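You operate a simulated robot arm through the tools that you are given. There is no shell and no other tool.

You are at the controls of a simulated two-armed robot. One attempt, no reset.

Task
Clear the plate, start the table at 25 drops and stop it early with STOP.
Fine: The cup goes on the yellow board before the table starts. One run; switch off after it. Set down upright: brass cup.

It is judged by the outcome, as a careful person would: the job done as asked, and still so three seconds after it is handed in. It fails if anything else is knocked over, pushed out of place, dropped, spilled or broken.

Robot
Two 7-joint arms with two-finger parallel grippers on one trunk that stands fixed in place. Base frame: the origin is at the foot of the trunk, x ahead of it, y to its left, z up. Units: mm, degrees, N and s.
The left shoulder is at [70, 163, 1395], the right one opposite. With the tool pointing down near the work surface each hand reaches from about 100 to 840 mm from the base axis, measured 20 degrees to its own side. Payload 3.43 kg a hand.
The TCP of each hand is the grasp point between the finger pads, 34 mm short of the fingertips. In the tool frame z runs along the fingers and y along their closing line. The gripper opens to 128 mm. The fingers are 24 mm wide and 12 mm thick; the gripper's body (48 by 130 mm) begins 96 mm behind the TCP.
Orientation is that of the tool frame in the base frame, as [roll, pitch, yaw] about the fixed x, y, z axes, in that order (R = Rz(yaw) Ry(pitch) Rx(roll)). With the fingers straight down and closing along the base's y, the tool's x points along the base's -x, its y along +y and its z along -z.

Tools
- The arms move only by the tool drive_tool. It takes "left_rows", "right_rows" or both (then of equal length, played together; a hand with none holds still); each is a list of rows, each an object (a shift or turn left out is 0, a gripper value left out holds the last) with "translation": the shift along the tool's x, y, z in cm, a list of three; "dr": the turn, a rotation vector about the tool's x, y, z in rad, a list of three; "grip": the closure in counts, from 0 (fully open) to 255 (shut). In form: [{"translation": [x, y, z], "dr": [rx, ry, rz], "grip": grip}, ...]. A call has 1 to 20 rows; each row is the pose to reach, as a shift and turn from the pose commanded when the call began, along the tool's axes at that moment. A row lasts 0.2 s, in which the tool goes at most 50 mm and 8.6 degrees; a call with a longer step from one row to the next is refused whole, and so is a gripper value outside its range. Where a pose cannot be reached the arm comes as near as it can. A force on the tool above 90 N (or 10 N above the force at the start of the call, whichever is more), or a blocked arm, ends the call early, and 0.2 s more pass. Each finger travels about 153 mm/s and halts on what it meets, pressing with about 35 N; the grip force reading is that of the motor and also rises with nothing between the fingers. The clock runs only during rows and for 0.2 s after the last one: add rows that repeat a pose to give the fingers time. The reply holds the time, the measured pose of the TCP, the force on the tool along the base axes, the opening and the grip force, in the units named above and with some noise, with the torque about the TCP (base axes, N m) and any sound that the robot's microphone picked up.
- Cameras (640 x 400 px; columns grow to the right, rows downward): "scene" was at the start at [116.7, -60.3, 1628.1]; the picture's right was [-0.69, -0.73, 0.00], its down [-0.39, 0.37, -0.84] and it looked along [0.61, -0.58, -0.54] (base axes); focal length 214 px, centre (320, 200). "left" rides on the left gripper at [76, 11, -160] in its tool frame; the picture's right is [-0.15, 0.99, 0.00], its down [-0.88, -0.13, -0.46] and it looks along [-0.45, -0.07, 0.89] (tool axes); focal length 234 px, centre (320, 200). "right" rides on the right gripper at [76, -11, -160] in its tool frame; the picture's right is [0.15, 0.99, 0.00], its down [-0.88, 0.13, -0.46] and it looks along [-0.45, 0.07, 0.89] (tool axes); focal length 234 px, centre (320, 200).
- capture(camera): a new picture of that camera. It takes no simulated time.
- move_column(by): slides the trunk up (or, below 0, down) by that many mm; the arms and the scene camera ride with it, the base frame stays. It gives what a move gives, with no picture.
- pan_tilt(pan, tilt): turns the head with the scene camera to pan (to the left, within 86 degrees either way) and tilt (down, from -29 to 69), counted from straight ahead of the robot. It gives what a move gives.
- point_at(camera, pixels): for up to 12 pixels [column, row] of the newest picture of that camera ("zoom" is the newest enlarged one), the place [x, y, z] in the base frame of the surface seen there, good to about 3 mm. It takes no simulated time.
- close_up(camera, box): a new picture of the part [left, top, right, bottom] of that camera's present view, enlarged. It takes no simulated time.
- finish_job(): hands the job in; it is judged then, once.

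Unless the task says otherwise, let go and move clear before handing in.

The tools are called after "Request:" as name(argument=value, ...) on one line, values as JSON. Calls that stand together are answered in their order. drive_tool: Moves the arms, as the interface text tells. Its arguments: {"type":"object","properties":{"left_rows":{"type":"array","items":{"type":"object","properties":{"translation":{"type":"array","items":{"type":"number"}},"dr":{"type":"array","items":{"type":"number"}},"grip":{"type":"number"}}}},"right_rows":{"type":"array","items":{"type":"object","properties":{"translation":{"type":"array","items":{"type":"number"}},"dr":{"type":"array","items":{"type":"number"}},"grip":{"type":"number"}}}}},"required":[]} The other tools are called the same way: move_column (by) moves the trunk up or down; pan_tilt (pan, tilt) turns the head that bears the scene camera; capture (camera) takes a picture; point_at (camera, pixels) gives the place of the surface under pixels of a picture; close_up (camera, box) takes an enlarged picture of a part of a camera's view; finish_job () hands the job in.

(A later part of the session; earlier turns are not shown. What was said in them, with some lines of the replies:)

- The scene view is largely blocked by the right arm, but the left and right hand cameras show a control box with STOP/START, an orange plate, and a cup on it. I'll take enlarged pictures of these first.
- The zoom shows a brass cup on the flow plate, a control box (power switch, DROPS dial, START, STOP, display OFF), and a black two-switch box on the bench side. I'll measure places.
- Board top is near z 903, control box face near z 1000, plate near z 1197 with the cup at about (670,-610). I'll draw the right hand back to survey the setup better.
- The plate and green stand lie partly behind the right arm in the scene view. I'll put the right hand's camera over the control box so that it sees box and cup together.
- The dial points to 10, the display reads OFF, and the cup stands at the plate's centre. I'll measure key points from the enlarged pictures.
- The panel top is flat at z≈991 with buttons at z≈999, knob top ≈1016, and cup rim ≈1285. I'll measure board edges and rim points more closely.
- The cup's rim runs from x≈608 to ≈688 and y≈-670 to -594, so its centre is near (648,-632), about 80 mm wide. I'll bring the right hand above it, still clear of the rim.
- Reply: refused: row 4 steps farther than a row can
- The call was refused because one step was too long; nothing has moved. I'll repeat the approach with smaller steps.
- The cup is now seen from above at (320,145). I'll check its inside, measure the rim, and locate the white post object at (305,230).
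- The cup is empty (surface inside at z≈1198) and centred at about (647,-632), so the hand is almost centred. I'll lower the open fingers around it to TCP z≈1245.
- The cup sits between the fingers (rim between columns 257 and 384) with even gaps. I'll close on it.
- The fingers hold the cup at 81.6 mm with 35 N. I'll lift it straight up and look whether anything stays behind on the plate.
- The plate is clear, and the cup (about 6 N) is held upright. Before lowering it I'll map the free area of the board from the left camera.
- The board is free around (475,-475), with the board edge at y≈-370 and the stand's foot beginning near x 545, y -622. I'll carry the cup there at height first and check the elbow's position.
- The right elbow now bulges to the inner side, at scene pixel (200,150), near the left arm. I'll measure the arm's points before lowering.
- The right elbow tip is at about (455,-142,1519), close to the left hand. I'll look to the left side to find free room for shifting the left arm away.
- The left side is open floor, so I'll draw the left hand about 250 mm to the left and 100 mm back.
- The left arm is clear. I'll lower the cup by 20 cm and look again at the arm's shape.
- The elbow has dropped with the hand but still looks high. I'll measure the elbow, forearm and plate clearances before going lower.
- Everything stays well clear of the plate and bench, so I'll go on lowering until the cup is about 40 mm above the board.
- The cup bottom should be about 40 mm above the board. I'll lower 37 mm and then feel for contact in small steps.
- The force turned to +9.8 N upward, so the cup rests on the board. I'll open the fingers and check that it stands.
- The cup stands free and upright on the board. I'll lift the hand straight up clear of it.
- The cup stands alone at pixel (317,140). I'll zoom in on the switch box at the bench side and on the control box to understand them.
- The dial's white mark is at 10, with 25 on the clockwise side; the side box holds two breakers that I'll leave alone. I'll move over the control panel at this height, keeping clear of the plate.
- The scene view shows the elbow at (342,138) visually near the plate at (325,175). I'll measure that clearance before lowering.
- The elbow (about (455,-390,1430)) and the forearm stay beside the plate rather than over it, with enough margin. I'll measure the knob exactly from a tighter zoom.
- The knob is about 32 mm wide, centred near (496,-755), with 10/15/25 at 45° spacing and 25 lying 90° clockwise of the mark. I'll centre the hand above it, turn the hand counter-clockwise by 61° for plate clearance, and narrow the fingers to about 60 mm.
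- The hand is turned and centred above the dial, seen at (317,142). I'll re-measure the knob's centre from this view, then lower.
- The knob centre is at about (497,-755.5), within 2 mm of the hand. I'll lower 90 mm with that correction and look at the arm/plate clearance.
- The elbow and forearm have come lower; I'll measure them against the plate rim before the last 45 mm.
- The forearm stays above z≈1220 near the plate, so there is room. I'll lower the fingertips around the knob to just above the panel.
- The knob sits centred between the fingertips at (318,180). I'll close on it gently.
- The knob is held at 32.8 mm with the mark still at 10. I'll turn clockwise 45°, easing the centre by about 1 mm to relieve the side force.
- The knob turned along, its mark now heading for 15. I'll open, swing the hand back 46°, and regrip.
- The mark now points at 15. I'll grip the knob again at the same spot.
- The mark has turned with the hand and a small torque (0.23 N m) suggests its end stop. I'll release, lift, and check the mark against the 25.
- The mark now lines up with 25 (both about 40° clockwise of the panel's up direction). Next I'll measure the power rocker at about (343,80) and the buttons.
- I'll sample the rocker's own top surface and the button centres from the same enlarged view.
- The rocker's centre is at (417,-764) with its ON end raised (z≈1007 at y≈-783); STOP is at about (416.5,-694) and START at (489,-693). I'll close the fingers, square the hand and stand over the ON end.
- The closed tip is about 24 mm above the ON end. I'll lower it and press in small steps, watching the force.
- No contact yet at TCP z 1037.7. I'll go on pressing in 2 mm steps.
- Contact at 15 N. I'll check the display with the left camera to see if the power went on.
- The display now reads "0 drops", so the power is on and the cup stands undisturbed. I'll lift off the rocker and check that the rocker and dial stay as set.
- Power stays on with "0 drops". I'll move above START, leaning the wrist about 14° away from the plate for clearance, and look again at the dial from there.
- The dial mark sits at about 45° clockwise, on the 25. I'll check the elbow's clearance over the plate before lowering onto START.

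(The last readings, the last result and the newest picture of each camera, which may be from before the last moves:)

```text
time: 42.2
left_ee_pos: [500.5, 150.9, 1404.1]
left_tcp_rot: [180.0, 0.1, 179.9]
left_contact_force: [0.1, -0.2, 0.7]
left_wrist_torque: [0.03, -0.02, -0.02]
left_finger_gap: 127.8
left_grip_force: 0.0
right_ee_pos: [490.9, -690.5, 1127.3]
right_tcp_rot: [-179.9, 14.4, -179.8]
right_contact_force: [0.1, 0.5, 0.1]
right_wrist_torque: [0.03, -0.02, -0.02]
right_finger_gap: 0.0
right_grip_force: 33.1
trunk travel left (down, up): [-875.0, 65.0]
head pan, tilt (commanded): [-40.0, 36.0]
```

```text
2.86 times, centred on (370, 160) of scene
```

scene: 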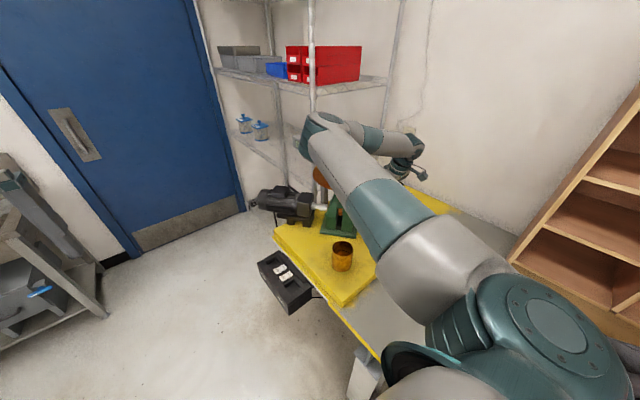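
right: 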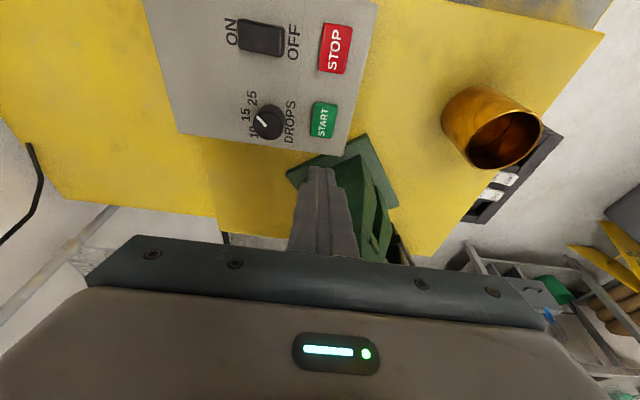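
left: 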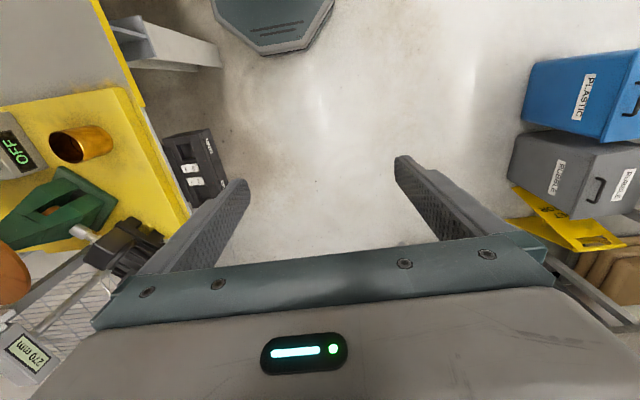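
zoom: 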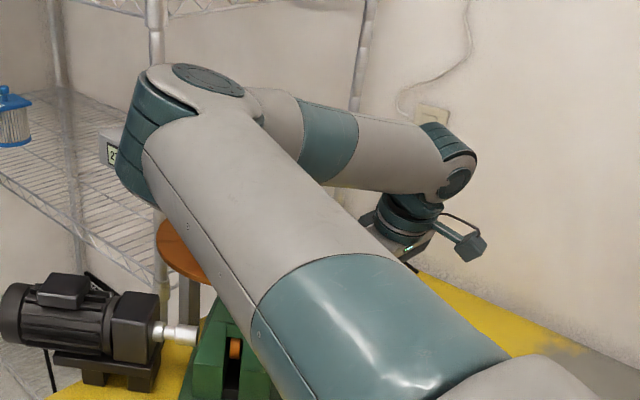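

The elbow is high and well off the plate. I'll lower the tip to about 12 mm above START and check its alignment.

Request:
drive_tool(right_rows=[{"translation": [0.65, -0.08, 2.6]}, {"translation": [1.3, -0.17, 5.2]}, {"translation": [1.93, -0.25, 7.77]}, {"translation": [1.93, -0.25, 7.77]}])

Request:
close_up(camera="right", box=[220, 80, 440, 240])

Request:
capture(camera="scene")

Request:
close_up(camera="left", box=[0, 90, 130, 230])

```text
time: 43.2
left_ee_pos: [502.3, 152.4, 1405.9]
left_tcp_rot: [-180.0, -0.1, -180.0]
left_contact_force: [0.0, -0.6, 0.3]
left_wrist_torque: [-0.02, 0.02, -0.04]
left_finger_gap: 128.1
left_grip_force: 0.2
right_ee_pos: [492.4, -694.8, 1044.4]
right_tcp_rot: [-179.9, 14.3, -179.8]
right_contact_force: [0.7, 0.2, -0.5]
right_wrist_torque: [-0.01, 0.01, 0.0]
right_finger_gap: 0.1
right_grip_force: 32.7
trunk travel left (down, up): [-875.0, 65.0]
head pan, tilt (commanded): [-40.0, 36.0]
```

```text
2.50 times, centred on (330, 160) of right
```

zoom: 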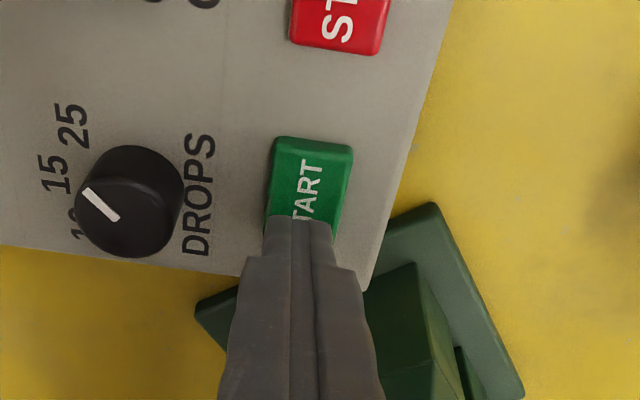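

```text
taken
```

scene: 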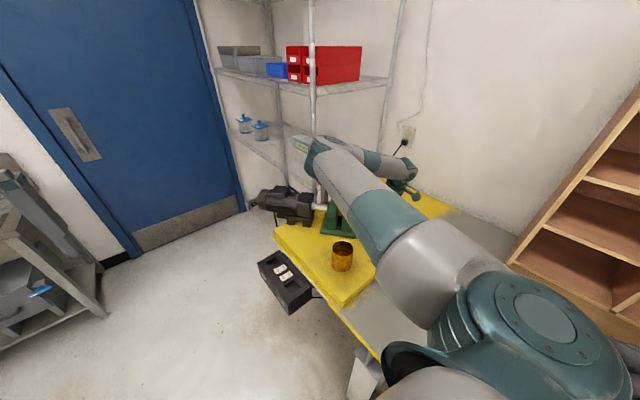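

```text
2.86 times, centred on (65, 160) of left
```

zoom: 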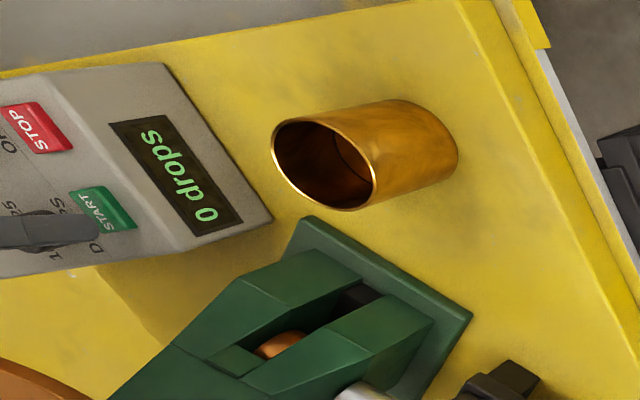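

The tip sits over START (its "S" end, with parallax) and about 3 mm left of centre. I'll shift 3 mm and come down to just about touching.

Request:
drive_tool(right_rows=[{"translation": [0.05, 0.3, 0.2]}, {"translation": [0.17, 0.3, 0.68]}, {"translation": [0.17, 0.3, 0.68]}])

Request:
close_up(camera="right", box=[220, 80, 440, 240])

Request:
close_up(camera="left", box=[0, 90, 130, 230])

```text
time: 44.0
left_ee_pos: [501.5, 150.3, 1405.3]
left_tcp_rot: [180.0, 0.0, 179.9]
left_contact_force: [-0.4, -0.2, -0.4]
left_wrist_torque: [-0.02, -0.03, -0.01]
left_finger_gap: 128.1
left_grip_force: 0.1
right_ee_pos: [492.8, -693.2, 1037.8]
right_tcp_rot: [-179.9, 14.5, -179.9]
right_contact_force: [-0.3, 0.2, -0.2]
right_wrist_torque: [0.0, -0.01, -0.03]
right_finger_gap: 0.0
right_grip_force: 33.2
trunk travel left (down, up): [-875.0, 65.0]
head pan, tilt (commanded): [-40.0, 36.0]
```

```text
2.50 times, centred on (330, 160) of right
```

zoom: 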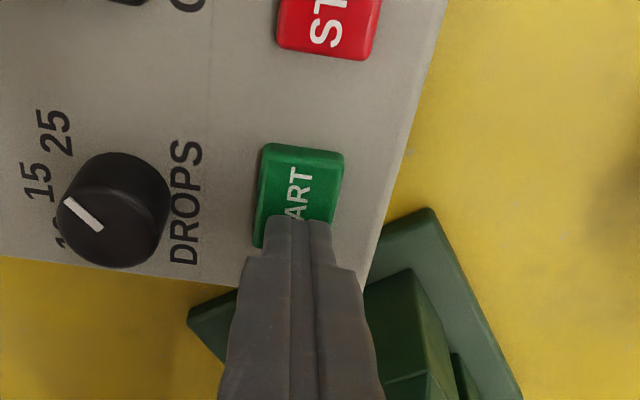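

```text
2.86 times, centred on (65, 160) of left
```

zoom: 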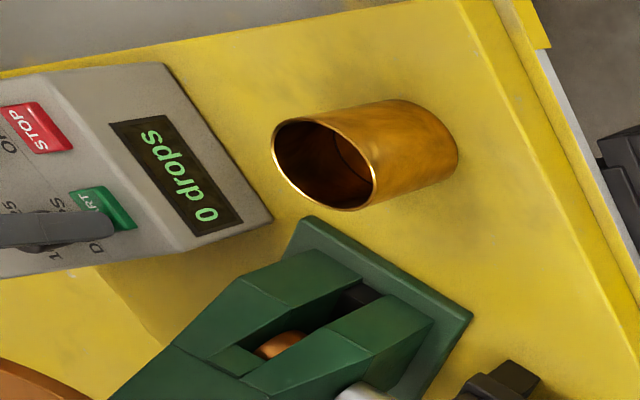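

The tip is centred on START, still without contact. I'll press 3 mm further and read force and display.

Request:
drive_tool(right_rows=[{"translation": [0.075, 0, 0.29]}, {"translation": [0.075, 0, 0.29]}])

Request:
close_up(camera="left", box=[0, 90, 130, 230])

```text
time: 44.6
left_ee_pos: [501.4, 151.5, 1405.7]
left_tcp_rot: [180.0, 0.1, -180.0]
left_contact_force: [0.8, 0.7, 0.0]
left_wrist_torque: [0.02, 0.05, -0.03]
left_finger_gap: 127.8
left_grip_force: 0.1
right_ee_pos: [493.4, -692.1, 1034.7]
right_tcp_rot: [-179.9, 14.4, -179.8]
right_contact_force: [0.8, -0.5, 1.4]
right_wrist_torque: [0.02, 0.0, -0.01]
right_finger_gap: 0.0
right_grip_force: 33.2
trunk travel left (down, up): [-875.0, 65.0]
head pan, tilt (commanded): [-40.0, 36.0]
```

```text
2.86 times, centred on (65, 160) of left
```

zoom: 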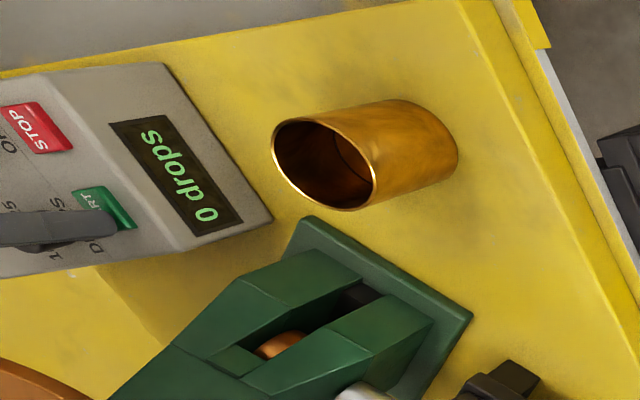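

The tip just touches START (1.4 N, display still 0 drops). I'll press 2 mm more.

Request:
drive_tool(right_rows=[{"translation": [0.05, 0, 0.19]}])

Request:
close_up(camera="left", box=[0, 90, 130, 230])

```text
time: 45.0
left_ee_pos: [502.1, 151.3, 1404.9]
left_tcp_rot: [180.0, 0.0, 179.9]
left_contact_force: [-0.7, -0.6, -0.8]
left_wrist_torque: [0.02, 0.0, 0.03]
left_finger_gap: 128.0
left_grip_force: 0.0
right_ee_pos: [491.9, -692.0, 1033.2]
right_tcp_rot: [-179.9, 14.2, -179.8]
right_contact_force: [-0.4, -0.2, 1.3]
right_wrist_torque: [0.03, 0.04, -0.04]
right_finger_gap: 0.1
right_grip_force: 33.0
trunk travel left (down, up): [-875.0, 65.0]
head pan, tilt (commanded): [-40.0, 36.0]
heard: click
```

```text
2.86 times, centred on (65, 160) of left
```

zoom: 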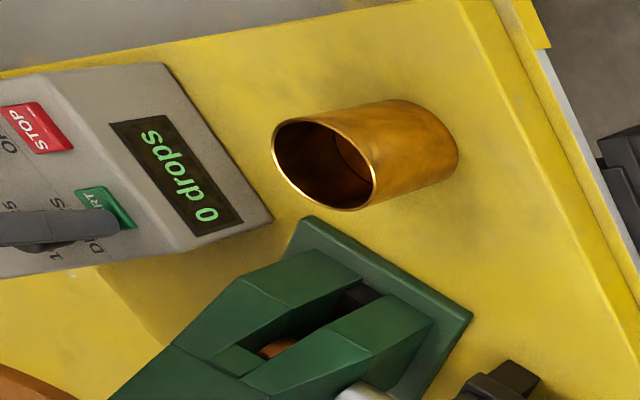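

A click was heard and the cam has moved, so the run has begun. I'll lift off START, move across to STOP and hover there.

Request:
drive_tool(right_rows=[{"translation": [-0.5, 0, -1.94]}, {"translation": [2.99, -0.07, -2.83]}, {"translation": [6.53, -0.15, -3.74]}, {"translation": [6.88, -0.15, -2.39]}, {"translation": [6.88, -0.15, -2.39]}])

Request:
close_up(camera="left", box=[0, 90, 130, 230])

Request:
close_up(camera="right", box=[220, 80, 440, 240])

```text
time: 46.2
left_ee_pos: [501.4, 151.3, 1405.6]
left_tcp_rot: [-180.0, 0.0, 180.0]
left_contact_force: [-0.4, -0.6, 0.1]
left_wrist_torque: [-0.03, 0.02, -0.02]
left_finger_gap: 127.8
left_grip_force: 0.1
right_ee_pos: [420.0, -693.9, 1039.2]
right_tcp_rot: [-179.8, 14.3, -180.0]
right_contact_force: [0.5, 0.3, 0.1]
right_wrist_torque: [0.01, 0.02, 0.01]
right_finger_gap: 0.0
right_grip_force: 33.3
trunk travel left (down, up): [-875.0, 65.0]
head pan, tilt (commanded): [-40.0, 36.0]
```

```text
2.86 times, centred on (65, 160) of left
```

zoom: 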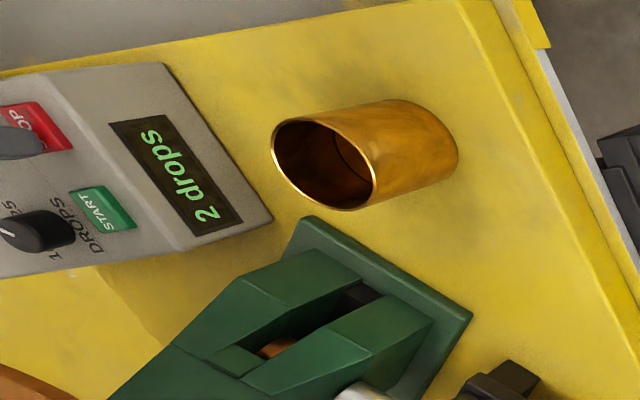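

```text
2.50 times, centred on (330, 160) of right
```

zoom: 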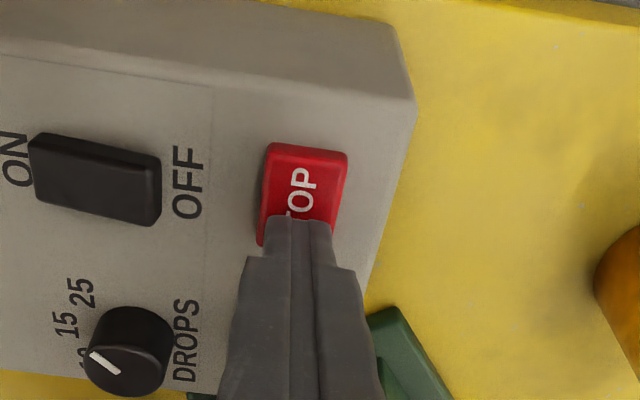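

The table is running ("2 drops") and the tip is over STOP. I'll press STOP now.

Request:
drive_tool(right_rows=[{"translation": [0.1, 0.1, 0.4]}, {"translation": [0.174, 0.1, 0.68]}, {"translation": [0.174, 0.1, 0.68]}])

Request:
close_up(camera="left", box=[0, 90, 130, 230])

```text
time: 47.0
left_ee_pos: [501.3, 151.0, 1404.6]
left_tcp_rot: [180.0, 0.1, 179.9]
left_contact_force: [-0.5, -0.4, 0.8]
left_wrist_torque: [0.0, -0.02, 0.01]
left_finger_gap: 128.3
left_grip_force: 0.0
right_ee_pos: [419.7, -692.4, 1031.3]
right_tcp_rot: [-179.9, 14.3, -179.8]
right_contact_force: [-0.4, -1.1, 2.1]
right_wrist_torque: [-0.05, 0.0, 0.05]
right_finger_gap: 0.0
right_grip_force: 33.0
trunk travel left (down, up): [-875.0, 65.0]
head pan, tilt (commanded): [-40.0, 36.0]
heard: click
```

```text
2.86 times, centred on (65, 160) of left
```

zoom: 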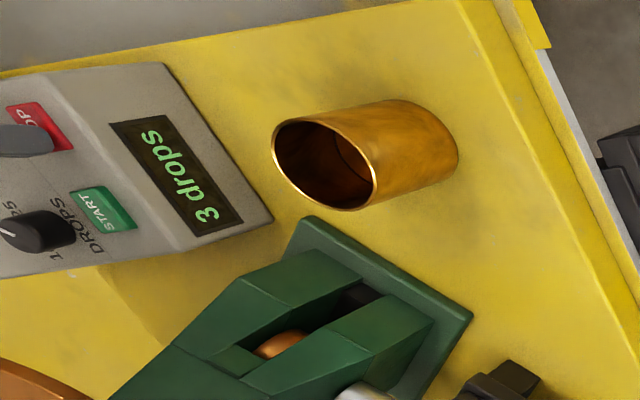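

A click was heard and the count reads 3. I'll lift off STOP and make sure the count stays put.

Request:
drive_tool(right_rows=[{"translation": [-0.4, 0, -1.5]}, {"translation": [-1, 0, -3.88]}, {"translation": [-1, 0, -3.88]}, {"translation": [-1, 0, -3.88]}, {"translation": [-1, 0, -3.88]}, {"translation": [-1, 0, -3.88]}])

Request:
close_up(camera="left", box=[0, 90, 130, 230])

Request:
capture(camera="right")

```text
time: 48.4
left_ee_pos: [501.7, 150.5, 1406.0]
left_tcp_rot: [-179.9, 0.0, 180.0]
left_contact_force: [-1.0, -0.2, 0.7]
left_wrist_torque: [-0.01, 0.0, 0.01]
left_finger_gap: 127.7
left_grip_force: 0.0
right_ee_pos: [419.2, -693.7, 1071.2]
right_tcp_rot: [-180.0, 14.3, -179.9]
right_contact_force: [0.4, -1.2, -0.4]
right_wrist_torque: [0.01, 0.02, -0.01]
right_finger_gap: 0.0
right_grip_force: 33.3
trunk travel left (down, up): [-875.0, 65.0]
head pan, tilt (commanded): [-40.0, 36.0]
```

```text
2.86 times, centred on (65, 160) of left
```

zoom: 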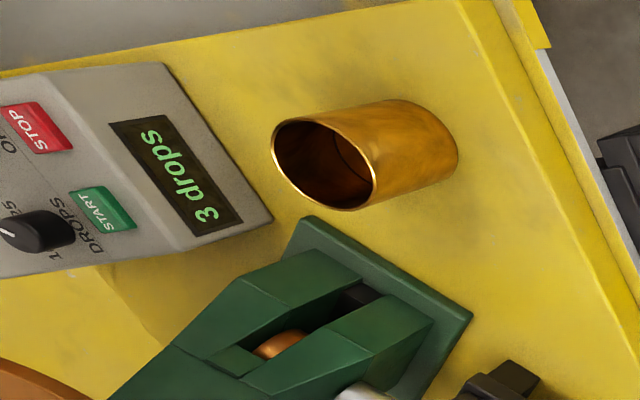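

```text
taken
```

right: 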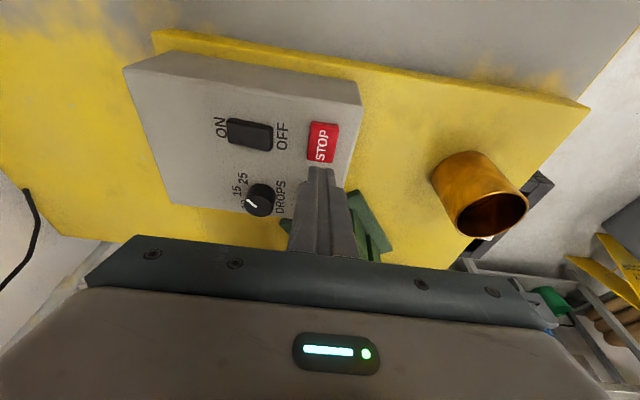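

The count stayed at 3, so the table stopped early. Next I'll go over the OFF end of the rocker (seen at (270,137)).

Request:
drive_tool(right_rows=[{"translation": [0, -2.6, 0]}, {"translation": [0, -5.1, 0]}, {"translation": [0.5, -5.1, 1.94]}, {"translation": [0.5, -5.1, 1.94]}])

Request:
close_up(camera="right", box=[220, 80, 440, 240])

```text
time: 49.4
left_ee_pos: [502.1, 151.7, 1405.6]
left_tcp_rot: [180.0, 0.1, 180.0]
left_contact_force: [-0.3, 0.3, 0.8]
left_wrist_torque: [0.02, -0.01, -0.01]
left_finger_gap: 128.3
left_grip_force: 0.0
right_ee_pos: [421.3, -743.3, 1052.6]
right_tcp_rot: [-180.0, 14.3, -179.9]
right_contact_force: [0.7, -0.2, 0.5]
right_wrist_torque: [0.0, 0.0, 0.03]
right_finger_gap: 0.0
right_grip_force: 33.2
trunk travel left (down, up): [-875.0, 65.0]
head pan, tilt (commanded): [-40.0, 36.0]
```

```text
2.50 times, centred on (330, 160) of right
```

zoom: 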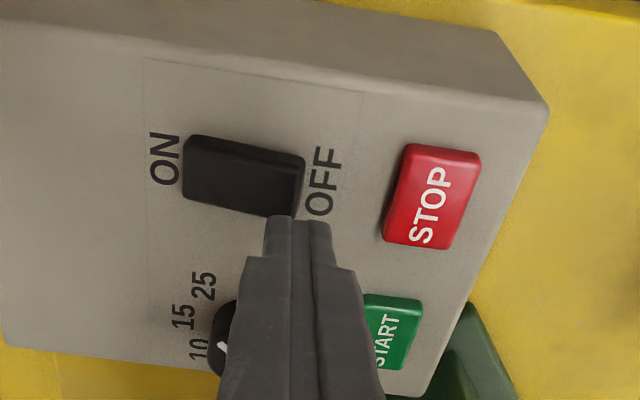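

The tip is over the OFF end but a bit toward the dial side. I'll shift it 7 mm and 3 mm onto the rocker's end and come closer.

Request:
drive_tool(right_rows=[{"translation": [0.68, -0.3, -0.17]}, {"translation": [0.85, -0.3, 0.5]}, {"translation": [0.85, -0.3, 0.5]}])

Request:
close_up(camera="right", box=[220, 80, 440, 240])

```text
time: 50.2
left_ee_pos: [502.8, 151.1, 1404.6]
left_tcp_rot: [180.0, 0.0, 180.0]
left_contact_force: [0.7, 0.4, 0.7]
left_wrist_torque: [0.0, 0.01, 0.03]
left_finger_gap: 127.8
left_grip_force: 0.0
right_ee_pos: [414.0, -747.2, 1044.2]
right_tcp_rot: [-179.9, 14.4, -179.9]
right_contact_force: [0.3, -0.1, 0.5]
right_wrist_torque: [-0.02, 0.01, -0.05]
right_finger_gap: 0.0
right_grip_force: 33.2
trunk travel left (down, up): [-875.0, 65.0]
head pan, tilt (commanded): [-40.0, 36.0]
```

```text
2.50 times, centred on (330, 160) of right
```

zoom: 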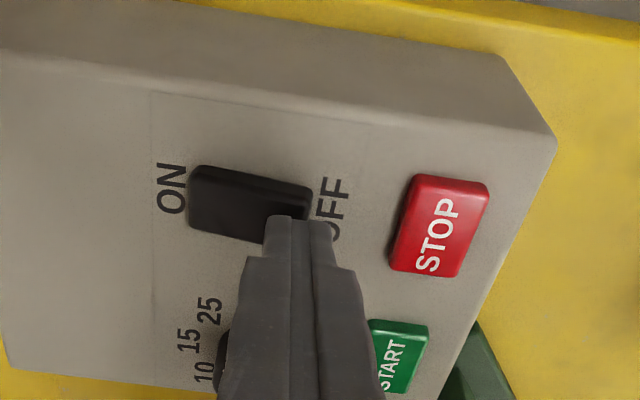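

The tip is now over the OFF end. I'll press down 5 mm and check force and display.

Request:
drive_tool(right_rows=[{"translation": [0.07, 0, 0.29]}, {"translation": [0.125, 0, 0.485]}, {"translation": [0.125, 0, 0.485]}])

Request:
close_up(camera="left", box=[0, 90, 130, 230])

```text
time: 51.0
left_ee_pos: [501.2, 151.9, 1405.9]
left_tcp_rot: [180.0, 0.1, -180.0]
left_contact_force: [0.7, -0.2, 0.4]
left_wrist_torque: [0.02, -0.01, 0.01]
left_finger_gap: 128.4
left_grip_force: 0.0
right_ee_pos: [413.4, -746.8, 1039.2]
right_tcp_rot: [-179.8, 14.2, 179.9]
right_contact_force: [-0.5, 0.0, -0.4]
right_wrist_torque: [-0.03, 0.01, 0.04]
right_finger_gap: 0.1
right_grip_force: 33.3
trunk travel left (down, up): [-875.0, 65.0]
head pan, tilt (commanded): [-40.0, 36.0]
```

```text
2.86 times, centred on (65, 160) of left
```

zoom: 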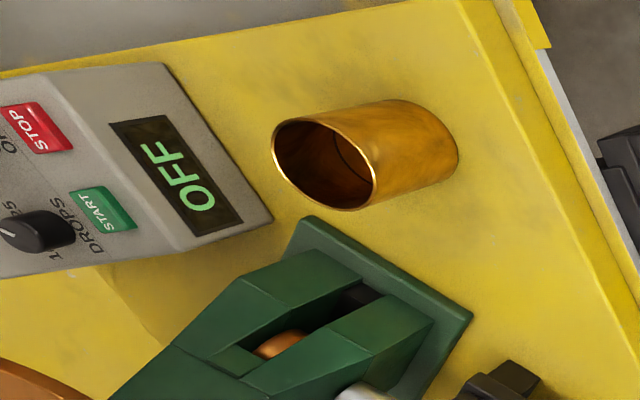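

The display reads OFF and there is no residual force. I'll lift the hand straight up and clear of the box.

Request:
drive_tool(right_rows=[{"translation": [-0.5, 0, -1.94]}, {"translation": [-1.49, 0, -5.8]}, {"translation": [-2.49, 0, -9.7]}, {"translation": [-3.5, 0, -13.6]}, {"translation": [-4.5, 0, -17.5]}, {"translation": [-5.5, 0, -21.4]}, {"translation": [-5.5, 0, -21.4]}])

Request:
capture(camera="right")

Request:
capture(camera="scene")

Request:
close_up(camera="left", box=[0, 90, 130, 230])

```text
time: 52.6
left_ee_pos: [502.5, 150.6, 1405.5]
left_tcp_rot: [-180.0, 0.0, -180.0]
left_contact_force: [0.4, -0.1, 0.4]
left_wrist_torque: [-0.02, 0.0, -0.01]
left_finger_gap: 128.0
left_grip_force: 0.1
right_ee_pos: [413.1, -744.5, 1261.0]
right_tcp_rot: [-179.9, 14.3, -179.9]
right_contact_force: [-0.1, -1.6, -0.3]
right_wrist_torque: [0.01, 0.0, 0.0]
right_finger_gap: 0.3
right_grip_force: 32.4
trunk travel left (down, up): [-875.0, 65.0]
head pan, tilt (commanded): [-40.0, 36.0]
```

```text
taken
```

right: 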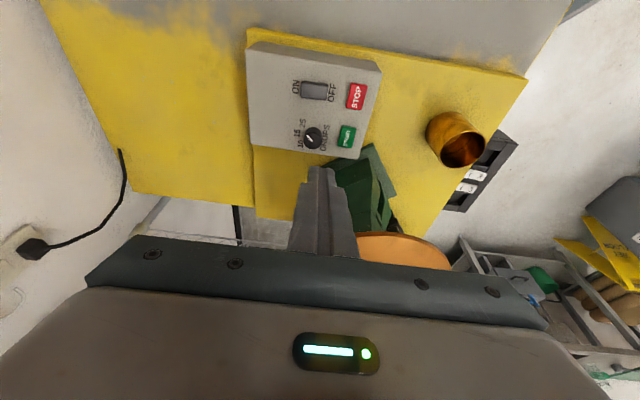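

```text
taken
```

scene: 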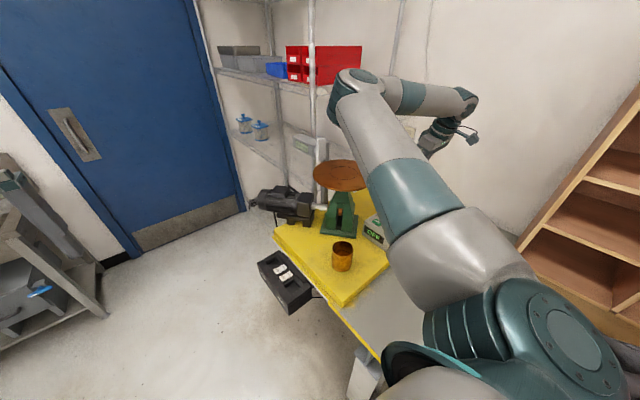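

```text
2.86 times, centred on (65, 160) of left
```

zoom: 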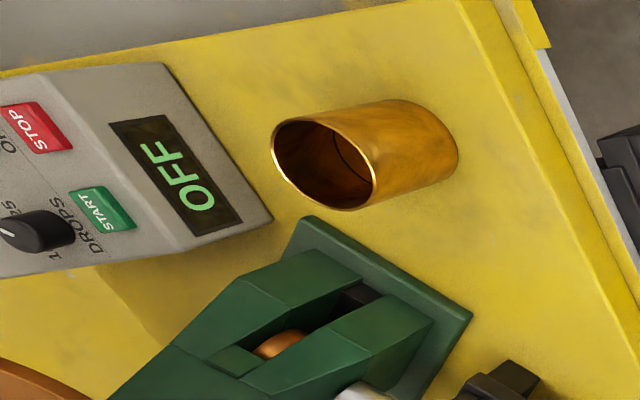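

The cup stands upright on the board, the plate is empty, and the display reads OFF. I'll take one last enlarged look at the dial and rocker before handing in.

Request:
close_up(camera="right", box=[240, 40, 400, 170])

Request:
close_up(camera="scene", box=[240, 130, 420, 310])

```text
3.08 times, centred on (320, 105) of right
```

zoom: 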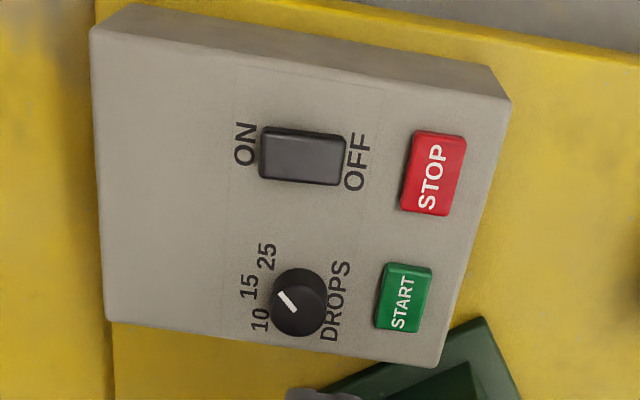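

```text
2.22 times, centred on (330, 220) of scene
```

zoom: 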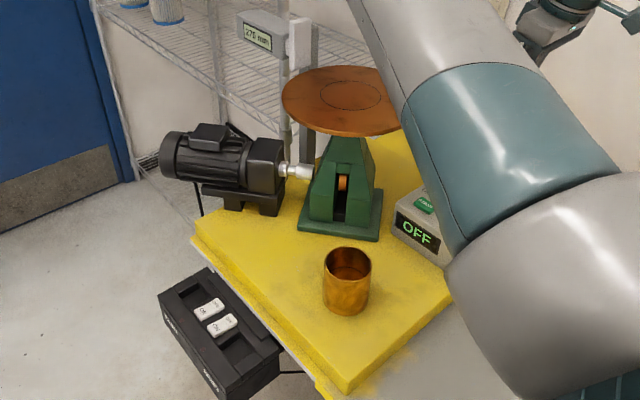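

The dial mark points to 25, the rocker is at OFF, the plate is empty, the cup stands upright on the yellow board, and both hands are clear. I'm handing the job in.

Request:
finish_job()

```text
The job is handed in.
```

The table was started once with the dial at 25 drops and stopped early with STOP at 3 drops. It is now switched off, and its display reads OFF.

- **Cup:** I lifted the brass cup off the plate and set it upright on the yellow board before the run. It still stood there in the last pictures.
- **Plate:** it is empty.
- **Dial:** I turned it from 10 to 25. The mark lines up with 25 in the pictures, but the display only shows the drop count, so I could not check the setting any other way.
- **Surroundings:** nothing looked knocked over or moved in the last pictures, and both hands were clear when I handed in.
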